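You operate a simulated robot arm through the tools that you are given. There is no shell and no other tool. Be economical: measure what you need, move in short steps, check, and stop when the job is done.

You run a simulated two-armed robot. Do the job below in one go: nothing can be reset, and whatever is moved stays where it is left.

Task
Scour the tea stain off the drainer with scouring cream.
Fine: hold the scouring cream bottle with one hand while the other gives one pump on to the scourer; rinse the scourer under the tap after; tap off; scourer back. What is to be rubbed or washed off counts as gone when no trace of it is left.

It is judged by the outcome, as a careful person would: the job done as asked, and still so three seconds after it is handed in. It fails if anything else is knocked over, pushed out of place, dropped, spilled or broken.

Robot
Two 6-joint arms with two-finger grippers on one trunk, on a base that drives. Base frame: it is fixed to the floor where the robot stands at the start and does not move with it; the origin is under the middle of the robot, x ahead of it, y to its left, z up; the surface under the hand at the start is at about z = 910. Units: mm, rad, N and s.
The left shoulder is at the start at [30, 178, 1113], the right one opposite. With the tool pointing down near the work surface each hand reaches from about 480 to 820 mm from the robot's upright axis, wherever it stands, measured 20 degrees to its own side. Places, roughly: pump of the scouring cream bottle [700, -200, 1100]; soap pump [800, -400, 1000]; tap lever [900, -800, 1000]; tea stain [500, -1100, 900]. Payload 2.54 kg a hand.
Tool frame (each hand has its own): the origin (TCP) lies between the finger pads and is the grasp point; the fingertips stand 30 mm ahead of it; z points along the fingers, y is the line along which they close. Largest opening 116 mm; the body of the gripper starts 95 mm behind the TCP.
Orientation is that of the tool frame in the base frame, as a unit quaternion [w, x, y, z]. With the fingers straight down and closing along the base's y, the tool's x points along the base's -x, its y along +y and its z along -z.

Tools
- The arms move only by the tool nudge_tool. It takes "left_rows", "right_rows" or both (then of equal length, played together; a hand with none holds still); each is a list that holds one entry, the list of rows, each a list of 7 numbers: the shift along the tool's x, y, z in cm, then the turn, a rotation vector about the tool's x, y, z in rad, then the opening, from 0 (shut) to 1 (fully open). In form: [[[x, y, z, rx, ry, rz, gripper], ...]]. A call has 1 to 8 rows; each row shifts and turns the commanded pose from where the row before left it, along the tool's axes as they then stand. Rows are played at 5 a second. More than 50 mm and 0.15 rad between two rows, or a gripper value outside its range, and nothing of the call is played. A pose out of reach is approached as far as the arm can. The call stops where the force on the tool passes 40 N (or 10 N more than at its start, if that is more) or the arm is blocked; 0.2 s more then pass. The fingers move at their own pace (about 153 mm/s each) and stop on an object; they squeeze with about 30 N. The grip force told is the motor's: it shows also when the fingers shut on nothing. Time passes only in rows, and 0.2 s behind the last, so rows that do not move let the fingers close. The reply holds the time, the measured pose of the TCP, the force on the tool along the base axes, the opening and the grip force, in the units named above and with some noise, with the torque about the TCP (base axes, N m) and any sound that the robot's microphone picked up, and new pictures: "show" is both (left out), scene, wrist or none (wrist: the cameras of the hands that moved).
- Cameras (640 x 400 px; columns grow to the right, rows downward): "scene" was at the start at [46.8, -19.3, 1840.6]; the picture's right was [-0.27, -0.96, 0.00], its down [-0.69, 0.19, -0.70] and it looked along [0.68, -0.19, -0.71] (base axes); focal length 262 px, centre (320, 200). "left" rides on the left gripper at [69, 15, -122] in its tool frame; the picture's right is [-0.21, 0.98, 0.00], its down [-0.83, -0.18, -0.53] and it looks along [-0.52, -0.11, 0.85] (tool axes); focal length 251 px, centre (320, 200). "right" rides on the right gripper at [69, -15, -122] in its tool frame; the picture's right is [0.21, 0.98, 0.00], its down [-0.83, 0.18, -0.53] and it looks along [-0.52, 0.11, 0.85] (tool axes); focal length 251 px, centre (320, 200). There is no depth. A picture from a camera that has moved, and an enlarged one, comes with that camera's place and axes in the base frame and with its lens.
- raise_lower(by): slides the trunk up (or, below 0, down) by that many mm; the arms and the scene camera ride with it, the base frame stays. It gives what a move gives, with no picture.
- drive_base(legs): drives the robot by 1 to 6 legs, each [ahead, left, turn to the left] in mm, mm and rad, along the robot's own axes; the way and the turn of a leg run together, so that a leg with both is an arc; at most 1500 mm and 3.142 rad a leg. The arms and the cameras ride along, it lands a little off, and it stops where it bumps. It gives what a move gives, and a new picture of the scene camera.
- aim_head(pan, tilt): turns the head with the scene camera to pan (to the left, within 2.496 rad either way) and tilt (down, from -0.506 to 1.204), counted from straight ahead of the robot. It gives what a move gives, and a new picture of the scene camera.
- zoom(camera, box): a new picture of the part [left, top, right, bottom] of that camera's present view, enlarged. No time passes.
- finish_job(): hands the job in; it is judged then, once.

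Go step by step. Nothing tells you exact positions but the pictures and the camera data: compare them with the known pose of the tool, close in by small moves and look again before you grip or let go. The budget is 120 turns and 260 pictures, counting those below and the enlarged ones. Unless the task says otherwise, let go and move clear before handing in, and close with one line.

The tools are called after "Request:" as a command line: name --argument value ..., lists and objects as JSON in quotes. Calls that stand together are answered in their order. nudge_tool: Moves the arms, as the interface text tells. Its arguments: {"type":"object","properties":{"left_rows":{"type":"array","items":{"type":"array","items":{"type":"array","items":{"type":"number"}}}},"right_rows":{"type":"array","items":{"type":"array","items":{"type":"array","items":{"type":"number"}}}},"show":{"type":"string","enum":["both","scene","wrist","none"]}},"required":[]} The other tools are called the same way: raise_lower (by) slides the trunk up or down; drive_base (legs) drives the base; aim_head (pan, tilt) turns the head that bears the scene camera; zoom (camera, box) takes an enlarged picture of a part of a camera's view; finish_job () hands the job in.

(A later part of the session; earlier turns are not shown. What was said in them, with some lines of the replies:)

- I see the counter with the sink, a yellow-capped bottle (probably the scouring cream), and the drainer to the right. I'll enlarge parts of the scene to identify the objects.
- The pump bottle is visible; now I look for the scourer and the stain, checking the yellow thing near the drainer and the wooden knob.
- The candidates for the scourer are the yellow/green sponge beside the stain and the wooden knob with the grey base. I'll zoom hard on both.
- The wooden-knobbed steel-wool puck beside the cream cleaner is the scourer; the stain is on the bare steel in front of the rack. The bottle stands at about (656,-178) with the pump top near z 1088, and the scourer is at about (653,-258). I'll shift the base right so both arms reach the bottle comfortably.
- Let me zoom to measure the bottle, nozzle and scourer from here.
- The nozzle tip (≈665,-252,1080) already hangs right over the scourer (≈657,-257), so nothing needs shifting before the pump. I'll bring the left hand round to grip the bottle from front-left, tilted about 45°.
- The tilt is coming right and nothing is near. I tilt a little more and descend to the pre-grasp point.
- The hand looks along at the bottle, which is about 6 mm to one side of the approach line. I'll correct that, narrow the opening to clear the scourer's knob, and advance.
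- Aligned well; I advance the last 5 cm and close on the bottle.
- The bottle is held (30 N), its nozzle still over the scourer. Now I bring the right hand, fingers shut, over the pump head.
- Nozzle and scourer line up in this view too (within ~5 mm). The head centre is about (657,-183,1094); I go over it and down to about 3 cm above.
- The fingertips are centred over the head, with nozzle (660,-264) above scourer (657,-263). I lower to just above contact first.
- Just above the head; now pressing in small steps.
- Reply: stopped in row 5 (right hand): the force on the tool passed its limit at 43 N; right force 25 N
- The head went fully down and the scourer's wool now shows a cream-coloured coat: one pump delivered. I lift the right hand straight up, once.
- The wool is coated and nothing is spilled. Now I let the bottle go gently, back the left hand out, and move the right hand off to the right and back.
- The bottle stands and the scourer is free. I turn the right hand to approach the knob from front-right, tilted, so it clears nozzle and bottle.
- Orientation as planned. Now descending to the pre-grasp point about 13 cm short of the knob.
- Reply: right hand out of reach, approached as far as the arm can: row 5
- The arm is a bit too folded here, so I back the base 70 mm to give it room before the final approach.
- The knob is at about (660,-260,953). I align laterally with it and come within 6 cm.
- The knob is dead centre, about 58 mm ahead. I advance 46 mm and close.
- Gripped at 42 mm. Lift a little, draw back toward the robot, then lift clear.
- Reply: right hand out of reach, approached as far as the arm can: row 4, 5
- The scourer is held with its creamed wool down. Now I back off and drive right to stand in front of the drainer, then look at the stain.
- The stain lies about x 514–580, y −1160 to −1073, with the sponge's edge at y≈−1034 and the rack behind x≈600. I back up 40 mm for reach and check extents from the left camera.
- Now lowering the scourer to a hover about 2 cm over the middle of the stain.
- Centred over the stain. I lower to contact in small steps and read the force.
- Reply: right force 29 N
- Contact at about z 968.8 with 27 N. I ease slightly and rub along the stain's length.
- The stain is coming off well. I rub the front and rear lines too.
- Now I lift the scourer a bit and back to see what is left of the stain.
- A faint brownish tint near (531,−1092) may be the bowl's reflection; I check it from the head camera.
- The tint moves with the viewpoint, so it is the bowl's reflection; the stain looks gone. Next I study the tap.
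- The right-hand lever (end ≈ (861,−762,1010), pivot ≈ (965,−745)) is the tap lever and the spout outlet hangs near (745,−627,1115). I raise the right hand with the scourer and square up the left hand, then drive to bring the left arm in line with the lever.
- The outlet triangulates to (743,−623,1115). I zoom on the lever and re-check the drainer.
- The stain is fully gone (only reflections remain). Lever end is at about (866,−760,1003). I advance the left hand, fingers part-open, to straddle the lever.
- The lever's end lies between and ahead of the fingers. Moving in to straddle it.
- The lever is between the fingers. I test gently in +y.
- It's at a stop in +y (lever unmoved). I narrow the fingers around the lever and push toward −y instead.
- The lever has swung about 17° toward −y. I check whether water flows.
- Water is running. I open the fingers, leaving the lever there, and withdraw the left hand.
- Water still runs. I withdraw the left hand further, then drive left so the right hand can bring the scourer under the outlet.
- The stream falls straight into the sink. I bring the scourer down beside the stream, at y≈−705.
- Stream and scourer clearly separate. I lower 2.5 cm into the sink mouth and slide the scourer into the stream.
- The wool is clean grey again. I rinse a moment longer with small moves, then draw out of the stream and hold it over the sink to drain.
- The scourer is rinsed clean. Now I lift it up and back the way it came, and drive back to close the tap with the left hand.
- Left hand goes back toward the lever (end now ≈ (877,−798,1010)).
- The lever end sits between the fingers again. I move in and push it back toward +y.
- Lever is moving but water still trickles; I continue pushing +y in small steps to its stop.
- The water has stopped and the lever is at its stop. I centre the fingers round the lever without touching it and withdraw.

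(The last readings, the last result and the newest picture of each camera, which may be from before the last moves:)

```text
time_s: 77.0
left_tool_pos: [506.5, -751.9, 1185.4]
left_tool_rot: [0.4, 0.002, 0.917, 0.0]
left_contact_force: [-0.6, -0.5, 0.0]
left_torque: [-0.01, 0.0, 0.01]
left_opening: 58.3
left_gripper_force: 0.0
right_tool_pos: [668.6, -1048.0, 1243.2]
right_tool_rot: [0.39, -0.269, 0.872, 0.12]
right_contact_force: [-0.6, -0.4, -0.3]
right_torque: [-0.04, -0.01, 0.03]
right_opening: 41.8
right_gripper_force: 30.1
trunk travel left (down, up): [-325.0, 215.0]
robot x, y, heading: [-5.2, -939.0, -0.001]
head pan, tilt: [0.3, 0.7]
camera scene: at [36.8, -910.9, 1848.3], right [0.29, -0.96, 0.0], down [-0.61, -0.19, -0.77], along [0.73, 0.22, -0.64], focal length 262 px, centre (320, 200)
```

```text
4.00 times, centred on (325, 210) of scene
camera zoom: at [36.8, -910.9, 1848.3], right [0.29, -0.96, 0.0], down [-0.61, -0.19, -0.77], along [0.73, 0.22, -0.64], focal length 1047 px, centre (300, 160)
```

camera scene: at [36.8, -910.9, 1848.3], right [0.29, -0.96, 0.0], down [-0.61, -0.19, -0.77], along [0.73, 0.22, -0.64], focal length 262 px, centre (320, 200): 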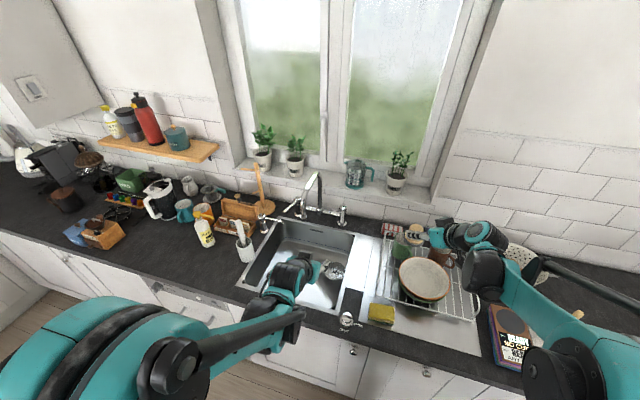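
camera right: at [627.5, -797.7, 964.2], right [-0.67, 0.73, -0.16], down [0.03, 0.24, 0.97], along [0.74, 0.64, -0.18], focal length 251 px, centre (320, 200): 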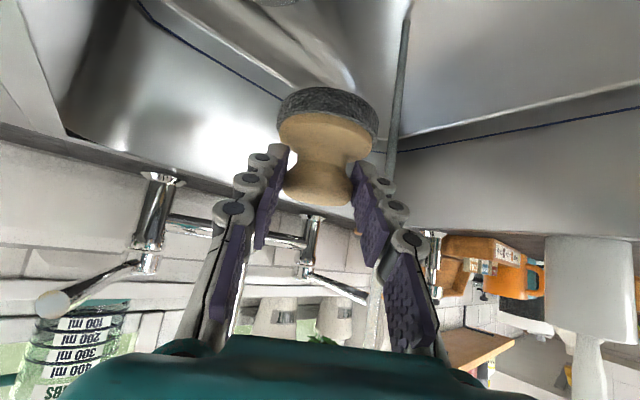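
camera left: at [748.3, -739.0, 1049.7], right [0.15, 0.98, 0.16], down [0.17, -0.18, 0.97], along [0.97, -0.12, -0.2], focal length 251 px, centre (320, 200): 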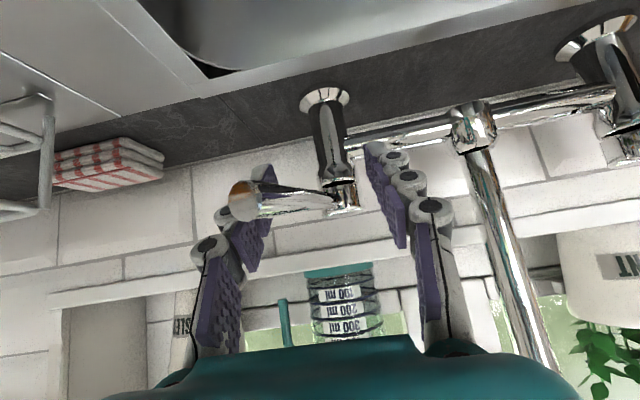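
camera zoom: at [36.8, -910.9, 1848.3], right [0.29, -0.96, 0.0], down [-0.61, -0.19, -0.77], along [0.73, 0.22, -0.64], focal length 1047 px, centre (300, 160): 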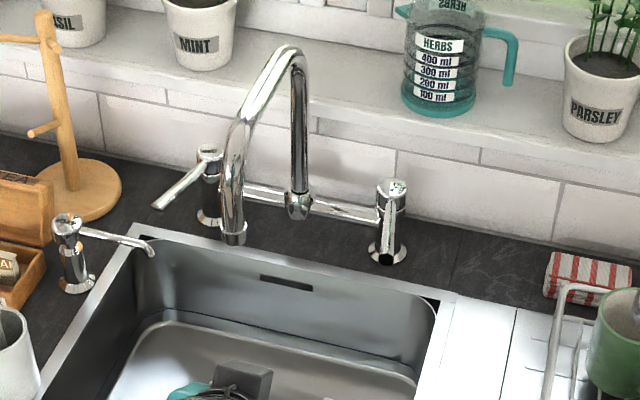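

The tap is off with its lever back where it was. I drive back to the bottle to return the scourer.

Request:
drive_base --legs '[[-100, 0, 0], [0, 733, 0], [35, 0, 0]]'

Request:
aim_head --pan -0.05 --tilt 0.85

Request:
zoom --camera "scene" --box '[280, 180, 380, 260]'

```text
time_s: 82.2
left_tool_pos: [437.7, -13.3, 1183.3]
left_tool_rot: [0.398, -0.004, 0.917, 0.002]
left_contact_force: [0.4, 0.3, -0.2]
left_torque: [-0.01, 0.01, -0.02]
left_opening: 58.1
left_gripper_force: 0.1
right_tool_pos: [602.2, -307.0, 1243.4]
right_tool_rot: [0.388, -0.273, 0.872, 0.122]
right_contact_force: [0.3, 0.6, -0.1]
right_torque: [0.02, 0.02, -0.03]
right_opening: 41.7
right_gripper_force: 30.2
trunk travel left (down, up): [-325.0, 215.0]
robot x, y, heading: [-84.2, -205.6, 0.006]
head pan, tilt: [0.3, 0.7]
camera scene: at [-29.9, -177.5, 1848.3], right [0.3, -0.95, 0.0], down [-0.61, -0.2, -0.77], along [0.73, 0.23, -0.64], focal length 262 px, centre (320, 200)
```

scene: 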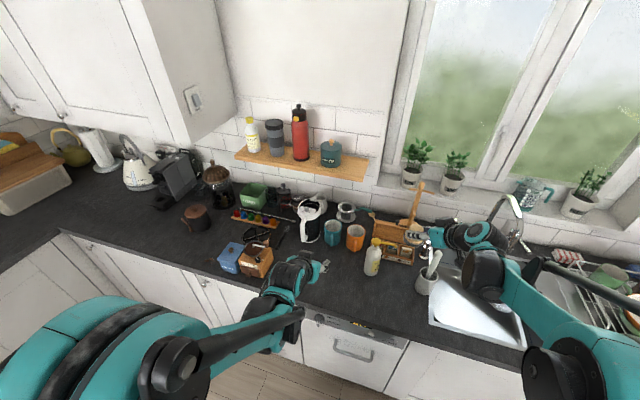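

```text
time_s: 83.0
left_tool_pos: [437.7, -12.2, 1183.8]
left_tool_rot: [0.398, -0.004, 0.917, 0.002]
left_contact_force: [-0.1, -0.2, 0.2]
left_torque: [0.0, -0.04, 0.03]
left_opening: 58.1
left_gripper_force: 0.0
right_tool_pos: [601.6, -308.0, 1243.4]
right_tool_rot: [0.388, -0.274, 0.872, 0.122]
right_contact_force: [0.9, 0.9, 0.6]
right_torque: [-0.04, 0.01, 0.02]
right_opening: 41.8
right_gripper_force: 30.3
trunk travel left (down, up): [-325.0, 215.0]
robot x, y, heading: [-78.0, -206.6, 0.01]
head pan, tilt: [-0.051, 0.85]
camera scene: at [-32.8, -206.5, 1836.0], right [-0.04, -1.0, 0.0], down [-0.75, 0.03, -0.66], along [0.66, -0.03, -0.75], focal length 262 px, centre (320, 200)
```

scene: 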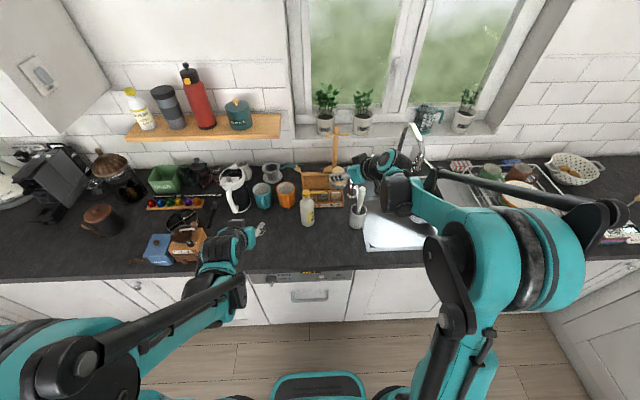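

```text
5.00 times, centred on (330, 220) of scene
camera zoom: at [-32.8, -206.5, 1836.0], right [-0.04, -1.0, 0.0], down [-0.75, 0.03, -0.66], along [0.66, -0.03, -0.75], focal length 1309 px, centre (270, 100)
```

zoom: 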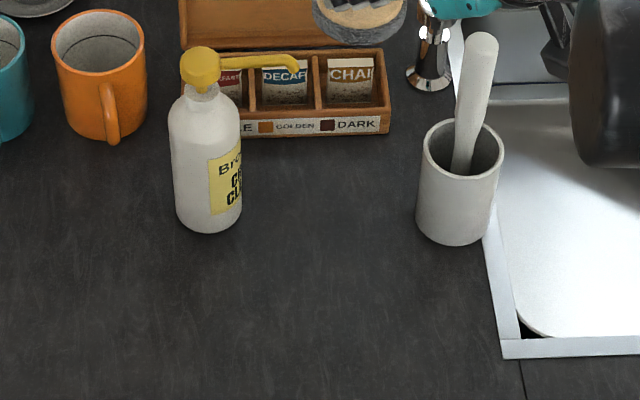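

The counter and bottle are as before. I bring the scourer down in front of its spot, below the nozzle's height.

Request:
nudge_tool --right_rows '[[[3.23, 0.71, 2.9, 0, 0, 0, 0.2], [3.23, 0.71, 2.9, 0, 0, 0, 0.2], [3.23, 0.71, 2.9, 0, 0, 0, 0.2], [3.23, 0.71, 2.9, 0, 0, 0, 0.2], [2.21, 0.39, 2.78, 0, 0, 0, 0.2], [2.21, 0.39, 2.78, 0, 0, 0, 0.2]]]' --show "wrist"

Request:
zoom --camera "scene" --box '[280, 180, 380, 260]'

```text
time_s: 84.4
left_tool_pos: [439.7, -13.2, 1183.5]
left_tool_rot: [0.398, -0.004, 0.917, 0.003]
left_contact_force: [-0.3, -0.1, 0.6]
left_torque: [0.01, 0.04, 0.0]
left_opening: 58.1
left_gripper_force: 0.1
right_tool_pos: [590.1, -272.4, 997.5]
right_tool_rot: [0.387, -0.274, 0.872, 0.122]
right_contact_force: [0.6, 0.1, -1.0]
right_torque: [-0.02, 0.04, 0.02]
right_opening: 41.8
right_gripper_force: 29.6
trunk travel left (down, up): [-325.0, 215.0]
robot x, y, heading: [-81.8, -206.2, 0.009]
head pan, tilt: [-0.051, 0.85]
camera right: at [487.7, -363.3, 1027.1], right [-0.68, 0.72, -0.16], down [0.03, 0.24, 0.97], along [0.74, 0.65, -0.18], focal length 251 px, centre (320, 200)
```

right: 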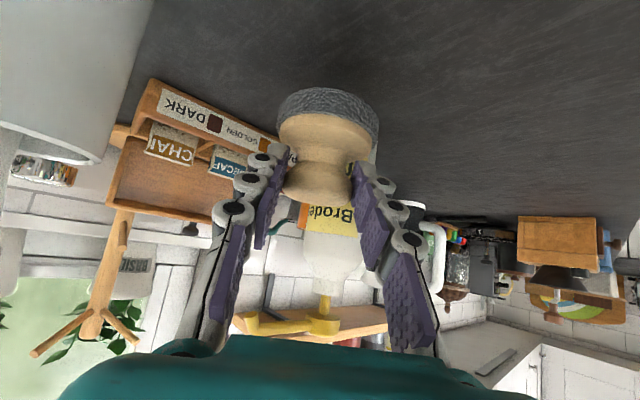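

```text
5.00 times, centred on (330, 220) of scene
camera zoom: at [-30.0, -206.3, 1835.9], right [-0.04, -1.0, 0.0], down [-0.75, 0.03, -0.66], along [0.66, -0.03, -0.75], focal length 1309 px, centre (270, 100)
```

zoom: 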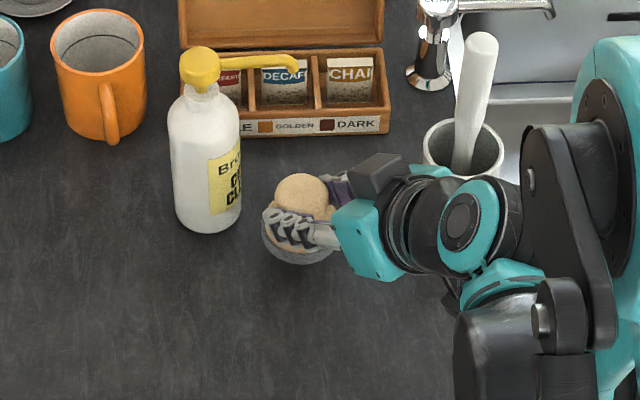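

Clear path. I slide forward to the original spot and lower to contact.

Request:
nudge_tool --right_rows '[[[-0.8, -1.06, 1.49, 0, 0, 0, 0.2], [-0.8, -1.06, 1.49, 0, 0, 0, 0.2], [-0.8, -1.06, 1.49, 0, 0, 0, 0.2], [0.45, 0, 0.4, 0, 0, 0, 0.2], [0.45, 0, 0.4, 0, 0, 0, 0.2], [0.22, 0, 0.2, 0, 0, 0, 0.2]]]' --show "wrist"

Request:
zoom --camera "scene" --box '[280, 180, 380, 260]'

```text
time_s: 85.8
left_tool_pos: [438.7, -12.6, 1181.9]
left_tool_rot: [0.398, -0.003, 0.917, 0.002]
left_contact_force: [0.8, 0.3, 0.9]
left_torque: [-0.01, 0.0, -0.02]
left_opening: 58.0
left_gripper_force: 0.1
right_tool_pos: [649.3, -269.2, 971.8]
right_tool_rot: [0.387, -0.274, 0.872, 0.123]
right_contact_force: [0.1, -0.6, -0.5]
right_torque: [-0.01, -0.02, 0.0]
right_opening: 41.9
right_gripper_force: 30.1
trunk travel left (down, up): [-325.0, 215.0]
robot x, y, heading: [-81.6, -206.4, 0.012]
head pan, tilt: [-0.051, 0.85]
camera right: at [546.5, -361.8, 1002.0], right [-0.68, 0.72, -0.16], down [0.03, 0.24, 0.97], along [0.74, 0.65, -0.18], focal length 251 px, centre (320, 200)
```

right: 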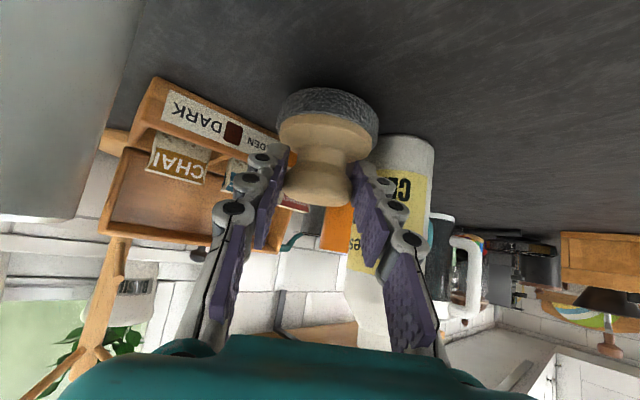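

```text
5.00 times, centred on (330, 220) of scene
camera zoom: at [-31.5, -206.4, 1835.9], right [-0.04, -1.0, 0.0], down [-0.75, 0.03, -0.66], along [0.66, -0.03, -0.75], focal length 1309 px, centre (270, 100)
```

zoom: 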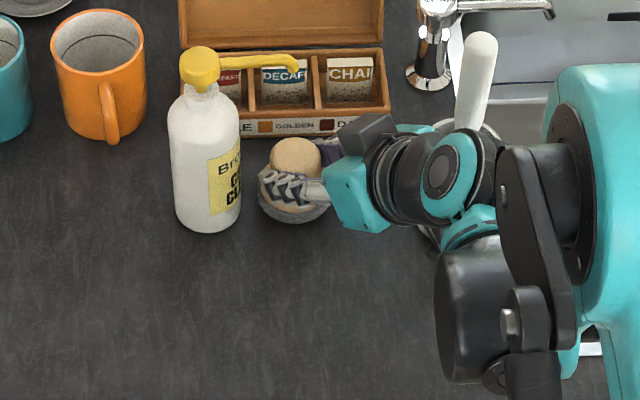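

Right over its spot, a few mm above. Lowering gently to contact.

Request:
nudge_tool --right_rows '[[[0.15, 0, 0.13, 0, 0, 0, 0.2], [0.11, 0, 0.1, 0, 0, 0, 0.2], [0.07, 0, 0.07, 0, 0, 0, 0.2]]]' --show "none"

```text
time_s: 86.6
left_tool_pos: [438.3, -12.4, 1183.8]
left_tool_rot: [0.398, -0.004, 0.917, 0.003]
left_contact_force: [0.4, -1.2, -0.1]
left_torque: [0.0, 0.01, -0.03]
left_opening: 58.1
left_gripper_force: 0.1
right_tool_pos: [649.9, -269.6, 967.0]
right_tool_rot: [0.388, -0.274, 0.872, 0.122]
right_contact_force: [-0.2, 0.6, -0.7]
right_torque: [-0.05, -0.02, -0.04]
right_opening: 41.5
right_gripper_force: 30.2
trunk travel left (down, up): [-325.0, 215.0]
robot x, y, heading: [-77.3, -202.8, 0.009]
head pan, tilt: [-0.051, 0.85]
```

Request:
nudge_tool --right_rows '[[[0.07, 0, 0.07, 0, 0, 0, 0.2], [0.07, 0, 0.07, 0, 0, 0, 0.2]]]' --show "none"

Request:
zoom --camera "right" --box '[250, 60, 410, 180]'

```text
time_s: 87.2
left_tool_pos: [439.2, -12.5, 1184.9]
left_tool_rot: [0.398, -0.003, 0.917, 0.001]
left_contact_force: [-0.2, -0.7, -0.7]
left_torque: [-0.02, 0.01, 0.01]
left_opening: 57.9
left_gripper_force: 0.0
right_tool_pos: [649.5, -269.0, 965.8]
right_tool_rot: [0.388, -0.275, 0.871, 0.123]
right_contact_force: [0.9, 0.3, 2.1]
right_torque: [-0.03, -0.12, -0.01]
right_opening: 42.0
right_gripper_force: 30.4
trunk travel left (down, up): [-325.0, 215.0]
robot x, y, heading: [-75.7, -206.0, 0.008]
head pan, tilt: [-0.051, 0.85]
```

```text
3.33 times, centred on (330, 120) of right
camera zoom: at [546.6, -360.8, 995.3], right [-0.68, 0.72, -0.16], down [0.02, 0.24, 0.97], along [0.74, 0.65, -0.18], focal length 838 px, centre (287, 467)
```

zoom: 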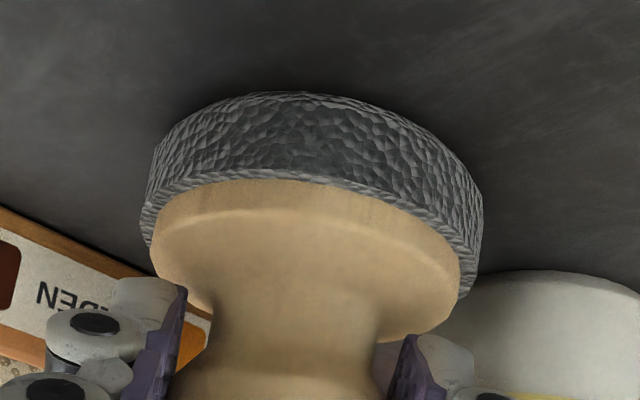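

It rests on the counter (2 N). I open and back straight out.

Request:
nudge_tool --right_rows '[[[0, 0, 0, 0, 0, 0, 0.4], [0, 0, 0, 0, 0, 0, 0.48], [0, 0, 0, 0, 0, 0, 0.56], [0, 0, -2.2, 0, 0, 0, 0.57], [0, 0, -2.4, 0, 0, 0, 0.58], [0, 0, -3.5, 0, 0, 0, 0.58], [0, 0, -3.5, 0, 0, 0, 0.58]]]' --show "wrist"

Request:
zoom --camera "scene" --box '[280, 180, 380, 260]'

```text
time_s: 88.8
left_tool_pos: [437.0, -12.9, 1183.0]
left_tool_rot: [0.399, -0.003, 0.917, 0.002]
left_contact_force: [-0.3, -0.7, 0.5]
left_torque: [-0.01, -0.02, 0.02]
left_opening: 58.1
left_gripper_force: 0.0
right_tool_pos: [576.0, -318.0, 1043.4]
right_tool_rot: [0.388, -0.275, 0.871, 0.122]
right_contact_force: [-0.4, 0.2, -0.1]
right_torque: [0.01, -0.02, -0.01]
right_opening: 67.5
right_gripper_force: 0.0
trunk travel left (down, up): [-325.0, 215.0]
robot x, y, heading: [-78.8, -210.0, 0.012]
head pan, tilt: [-0.051, 0.85]
camera right: at [473.9, -409.7, 1074.1], right [-0.68, 0.72, -0.16], down [0.02, 0.24, 0.97], along [0.73, 0.65, -0.18], focal length 251 px, centre (320, 200)
```

right: 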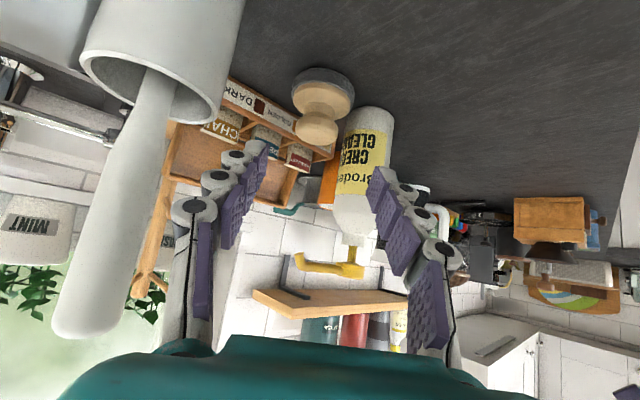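

```text
5.00 times, centred on (330, 220) of scene
camera zoom: at [-33.3, -206.8, 1836.0], right [-0.04, -1.0, 0.0], down [-0.75, 0.03, -0.66], along [0.66, -0.03, -0.75], focal length 1309 px, centre (270, 100)
```

zoom: 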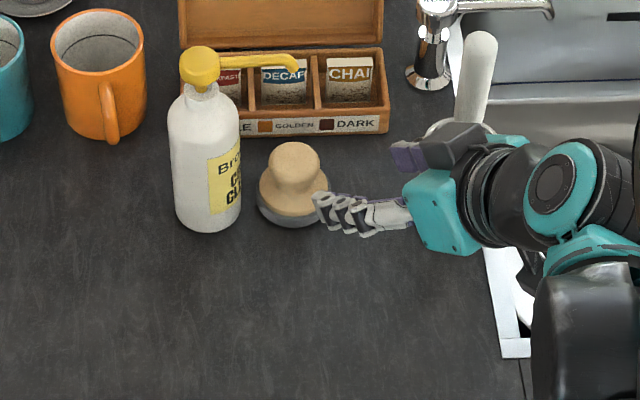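

The scourer is back in place. I raise the right hand clear and take a last look at the drainer and tap.

Request:
nudge_tool --right_rows '[[[-2.97, 0, -2.68, 0, 0, 0, 0.58], [-2.97, 0, -2.68, 0, 0, 0, 0.58], [-2.97, 0, -2.68, 0, 0, 0, 0.58], [-2.97, 0, -2.68, 0, 0, 0, 0.58]]]' --show "none"

Request:
drive_base --legs '[[-80, 0, 0], [0, -500, 0]]'

Request:
aim_head --pan -0.5 --tilt 0.75

Request:
zoom --camera "scene" --box '[220, 130, 420, 280]'

```text
time_s: 89.8
left_tool_pos: [435.7, -12.9, 1183.8]
left_tool_rot: [0.399, -0.004, 0.917, 0.002]
left_contact_force: [-1.1, 0.4, -0.3]
left_torque: [-0.02, -0.01, 0.02]
left_opening: 57.9
left_gripper_force: 0.1
right_tool_pos: [576.2, -320.1, 1204.5]
right_tool_rot: [0.388, -0.274, 0.871, 0.122]
right_contact_force: [0.3, -0.5, 0.2]
right_torque: [0.0, 0.0, 0.0]
right_opening: 67.4
right_gripper_force: 0.0
trunk travel left (down, up): [-325.0, 215.0]
robot x, y, heading: [-77.4, -206.5, 0.016]
head pan, tilt: [-0.051, 0.85]
```

```text
time_s: 93.4
left_tool_pos: [363.5, -515.9, 1183.5]
left_tool_rot: [0.398, 0.0, 0.917, 0.001]
left_contact_force: [0.1, 0.1, 0.3]
left_torque: [0.01, -0.03, -0.05]
left_opening: 57.9
left_gripper_force: 0.0
right_tool_pos: [502.1, -822.7, 1204.2]
right_tool_rot: [0.389, -0.272, 0.872, 0.122]
right_contact_force: [0.9, 1.2, -0.3]
right_torque: [0.01, 0.01, 0.01]
right_opening: 67.3
right_gripper_force: 0.0
trunk travel left (down, up): [-325.0, 215.0]
robot x, y, heading: [-154.1, -702.1, 0.001]
head pan, tilt: [-0.051, 0.85]
camera scene: at [-108.0, -706.5, 1835.9], right [-0.05, -1.0, 0.0], down [-0.75, 0.04, -0.66], along [0.66, -0.03, -0.75], focal length 262 px, centre (320, 200)
```

scene: 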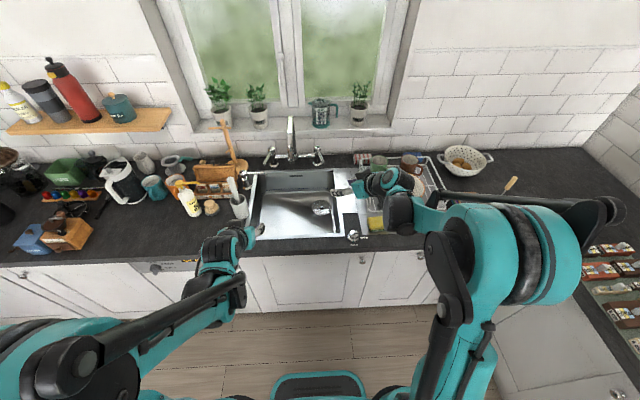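

```text
time_s: 94.3
left_tool_pos: [361.7, -514.5, 1183.7]
left_tool_rot: [0.398, 0.0, 0.917, 0.001]
left_contact_force: [-0.5, -0.3, 1.3]
left_torque: [0.01, -0.01, 0.0]
left_opening: 57.9
left_gripper_force: 0.1
right_tool_pos: [500.3, -821.5, 1204.4]
right_tool_rot: [0.388, -0.272, 0.872, 0.122]
right_contact_force: [0.5, 0.4, -0.8]
right_torque: [-0.01, 0.0, 0.0]
right_opening: 67.4
right_gripper_force: 0.0
trunk travel left (down, up): [-325.0, 215.0]
robot x, y, heading: [-155.9, -703.9, 0.004]
head pan, tilt: [-0.499, 0.75]
camera scene: at [-113.2, -741.3, 1843.9], right [-0.48, -0.88, 0.0], down [-0.6, 0.32, -0.73], along [0.64, -0.35, -0.68], focal length 262 px, centre (320, 200)
```

scene: 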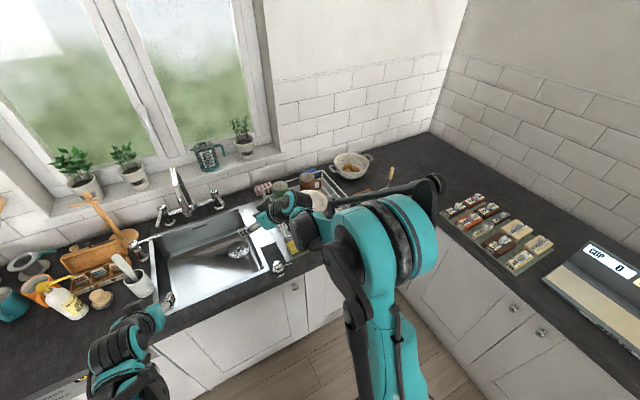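

```text
2.67 times, centred on (320, 205) of scene
camera zoom: at [-113.2, -741.3, 1843.9], right [-0.48, -0.88, 0.0], down [-0.6, 0.32, -0.73], along [0.64, -0.35, -0.68], focal length 698 px, centre (320, 187)
```

zoom: 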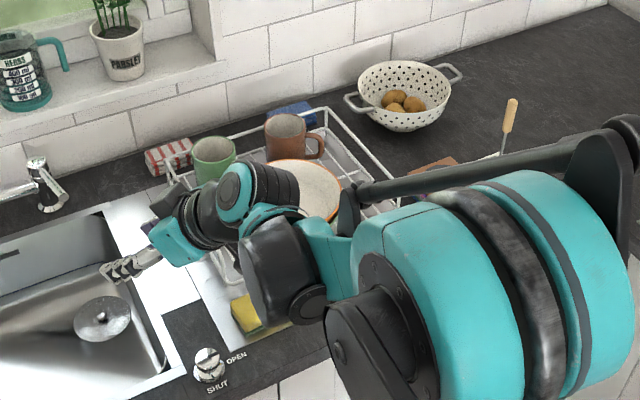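

Tap off, nothing disturbed. The arm hides the stain's place, so I move to the spot where the view was open for one final close look.

Request:
drive_base --legs '[[0, -237, 0], [140, 0, 0]]'

Request:
aim_head --pan 0.1 --tilt 0.95

Request:
zoom --camera "scene" --box '[330, 190, 450, 280]'

```text
time_s: 97.0
left_tool_pos: [501.9, -757.4, 1184.0]
left_tool_rot: [0.399, 0.001, 0.917, 0.0]
left_contact_force: [-0.1, -0.5, 0.0]
left_torque: [-0.02, 0.03, -0.03]
left_opening: 58.0
left_gripper_force: 0.1
right_tool_pos: [640.6, -1064.6, 1204.1]
right_tool_rot: [0.388, -0.271, 0.873, 0.121]
right_contact_force: [0.5, 0.7, 0.4]
right_torque: [0.01, 0.0, 0.03]
right_opening: 67.4
right_gripper_force: 0.1
trunk travel left (down, up): [-325.0, 215.0]
robot x, y, heading: [-13.5, -946.2, -0.0]
head pan, tilt: [-0.499, 0.75]
camera scene: at [26.5, -983.1, 1843.9], right [-0.48, -0.88, 0.0], down [-0.6, 0.33, -0.73], along [0.64, -0.35, -0.68], focal length 262 px, centre (320, 200)
```

scene: 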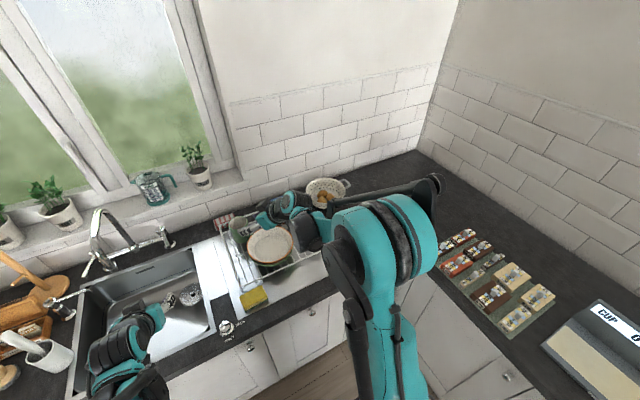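

```text
time_s: 98.0
left_tool_pos: [502.6, -757.8, 1183.7]
left_tool_rot: [0.398, 0.001, 0.917, 0.0]
left_contact_force: [1.2, 0.5, 0.0]
left_torque: [-0.02, -0.03, 0.03]
left_opening: 58.2
left_gripper_force: 0.1
right_tool_pos: [640.2, -1064.7, 1203.4]
right_tool_rot: [0.388, -0.271, 0.873, 0.121]
right_contact_force: [-0.3, 0.7, -0.6]
right_torque: [0.01, 0.0, 0.02]
right_opening: 67.3
right_gripper_force: 0.0
trunk travel left (down, up): [-325.0, 215.0]
robot x, y, heading: [-16.2, -946.0, 0.002]
head pan, tilt: [0.099, 0.949]
camera scene: at [25.8, -936.6, 1828.4], right [0.1, -1.0, 0.0], down [-0.81, -0.08, -0.58], along [0.58, 0.06, -0.81], focal length 262 px, centre (320, 200)
```

scene: 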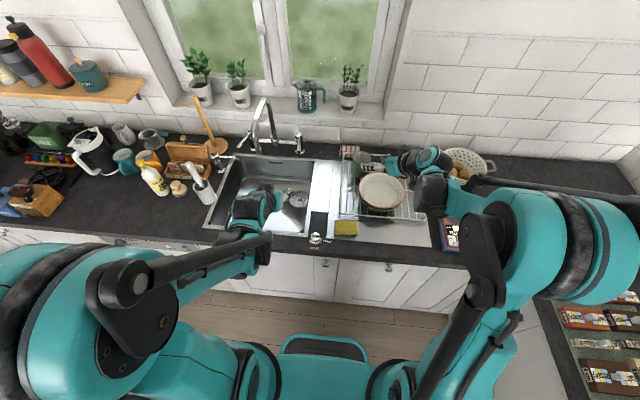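

```text
4.44 times, centred on (390, 235) of scene
camera zoom: at [25.8, -936.6, 1828.4], right [0.1, -1.0, 0.0], down [-0.81, -0.08, -0.58], along [0.58, 0.06, -0.81], focal length 1164 px, centre (9, 44)
```

zoom: 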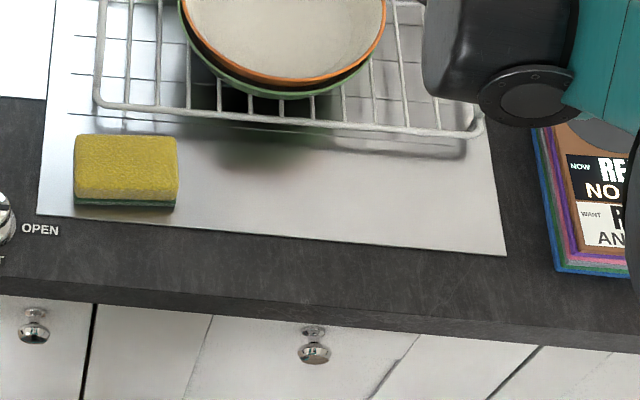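

The drainer is spotless, the tap is off, the scourer is rinsed and back by the bottle, and both hands are clear. I hand the job in.

Request:
finish_job

```text
The job is handed in.
```

The tea stain is gone from the drainer with no trace left. I used one pump of scouring cream on the steel-wool scourer, holding the bottle with the other hand. The scourer is rinsed and back in its place, the tap is off, and nothing else was knocked over or spilled; the bottle shifted about 4 mm when I gripped it.
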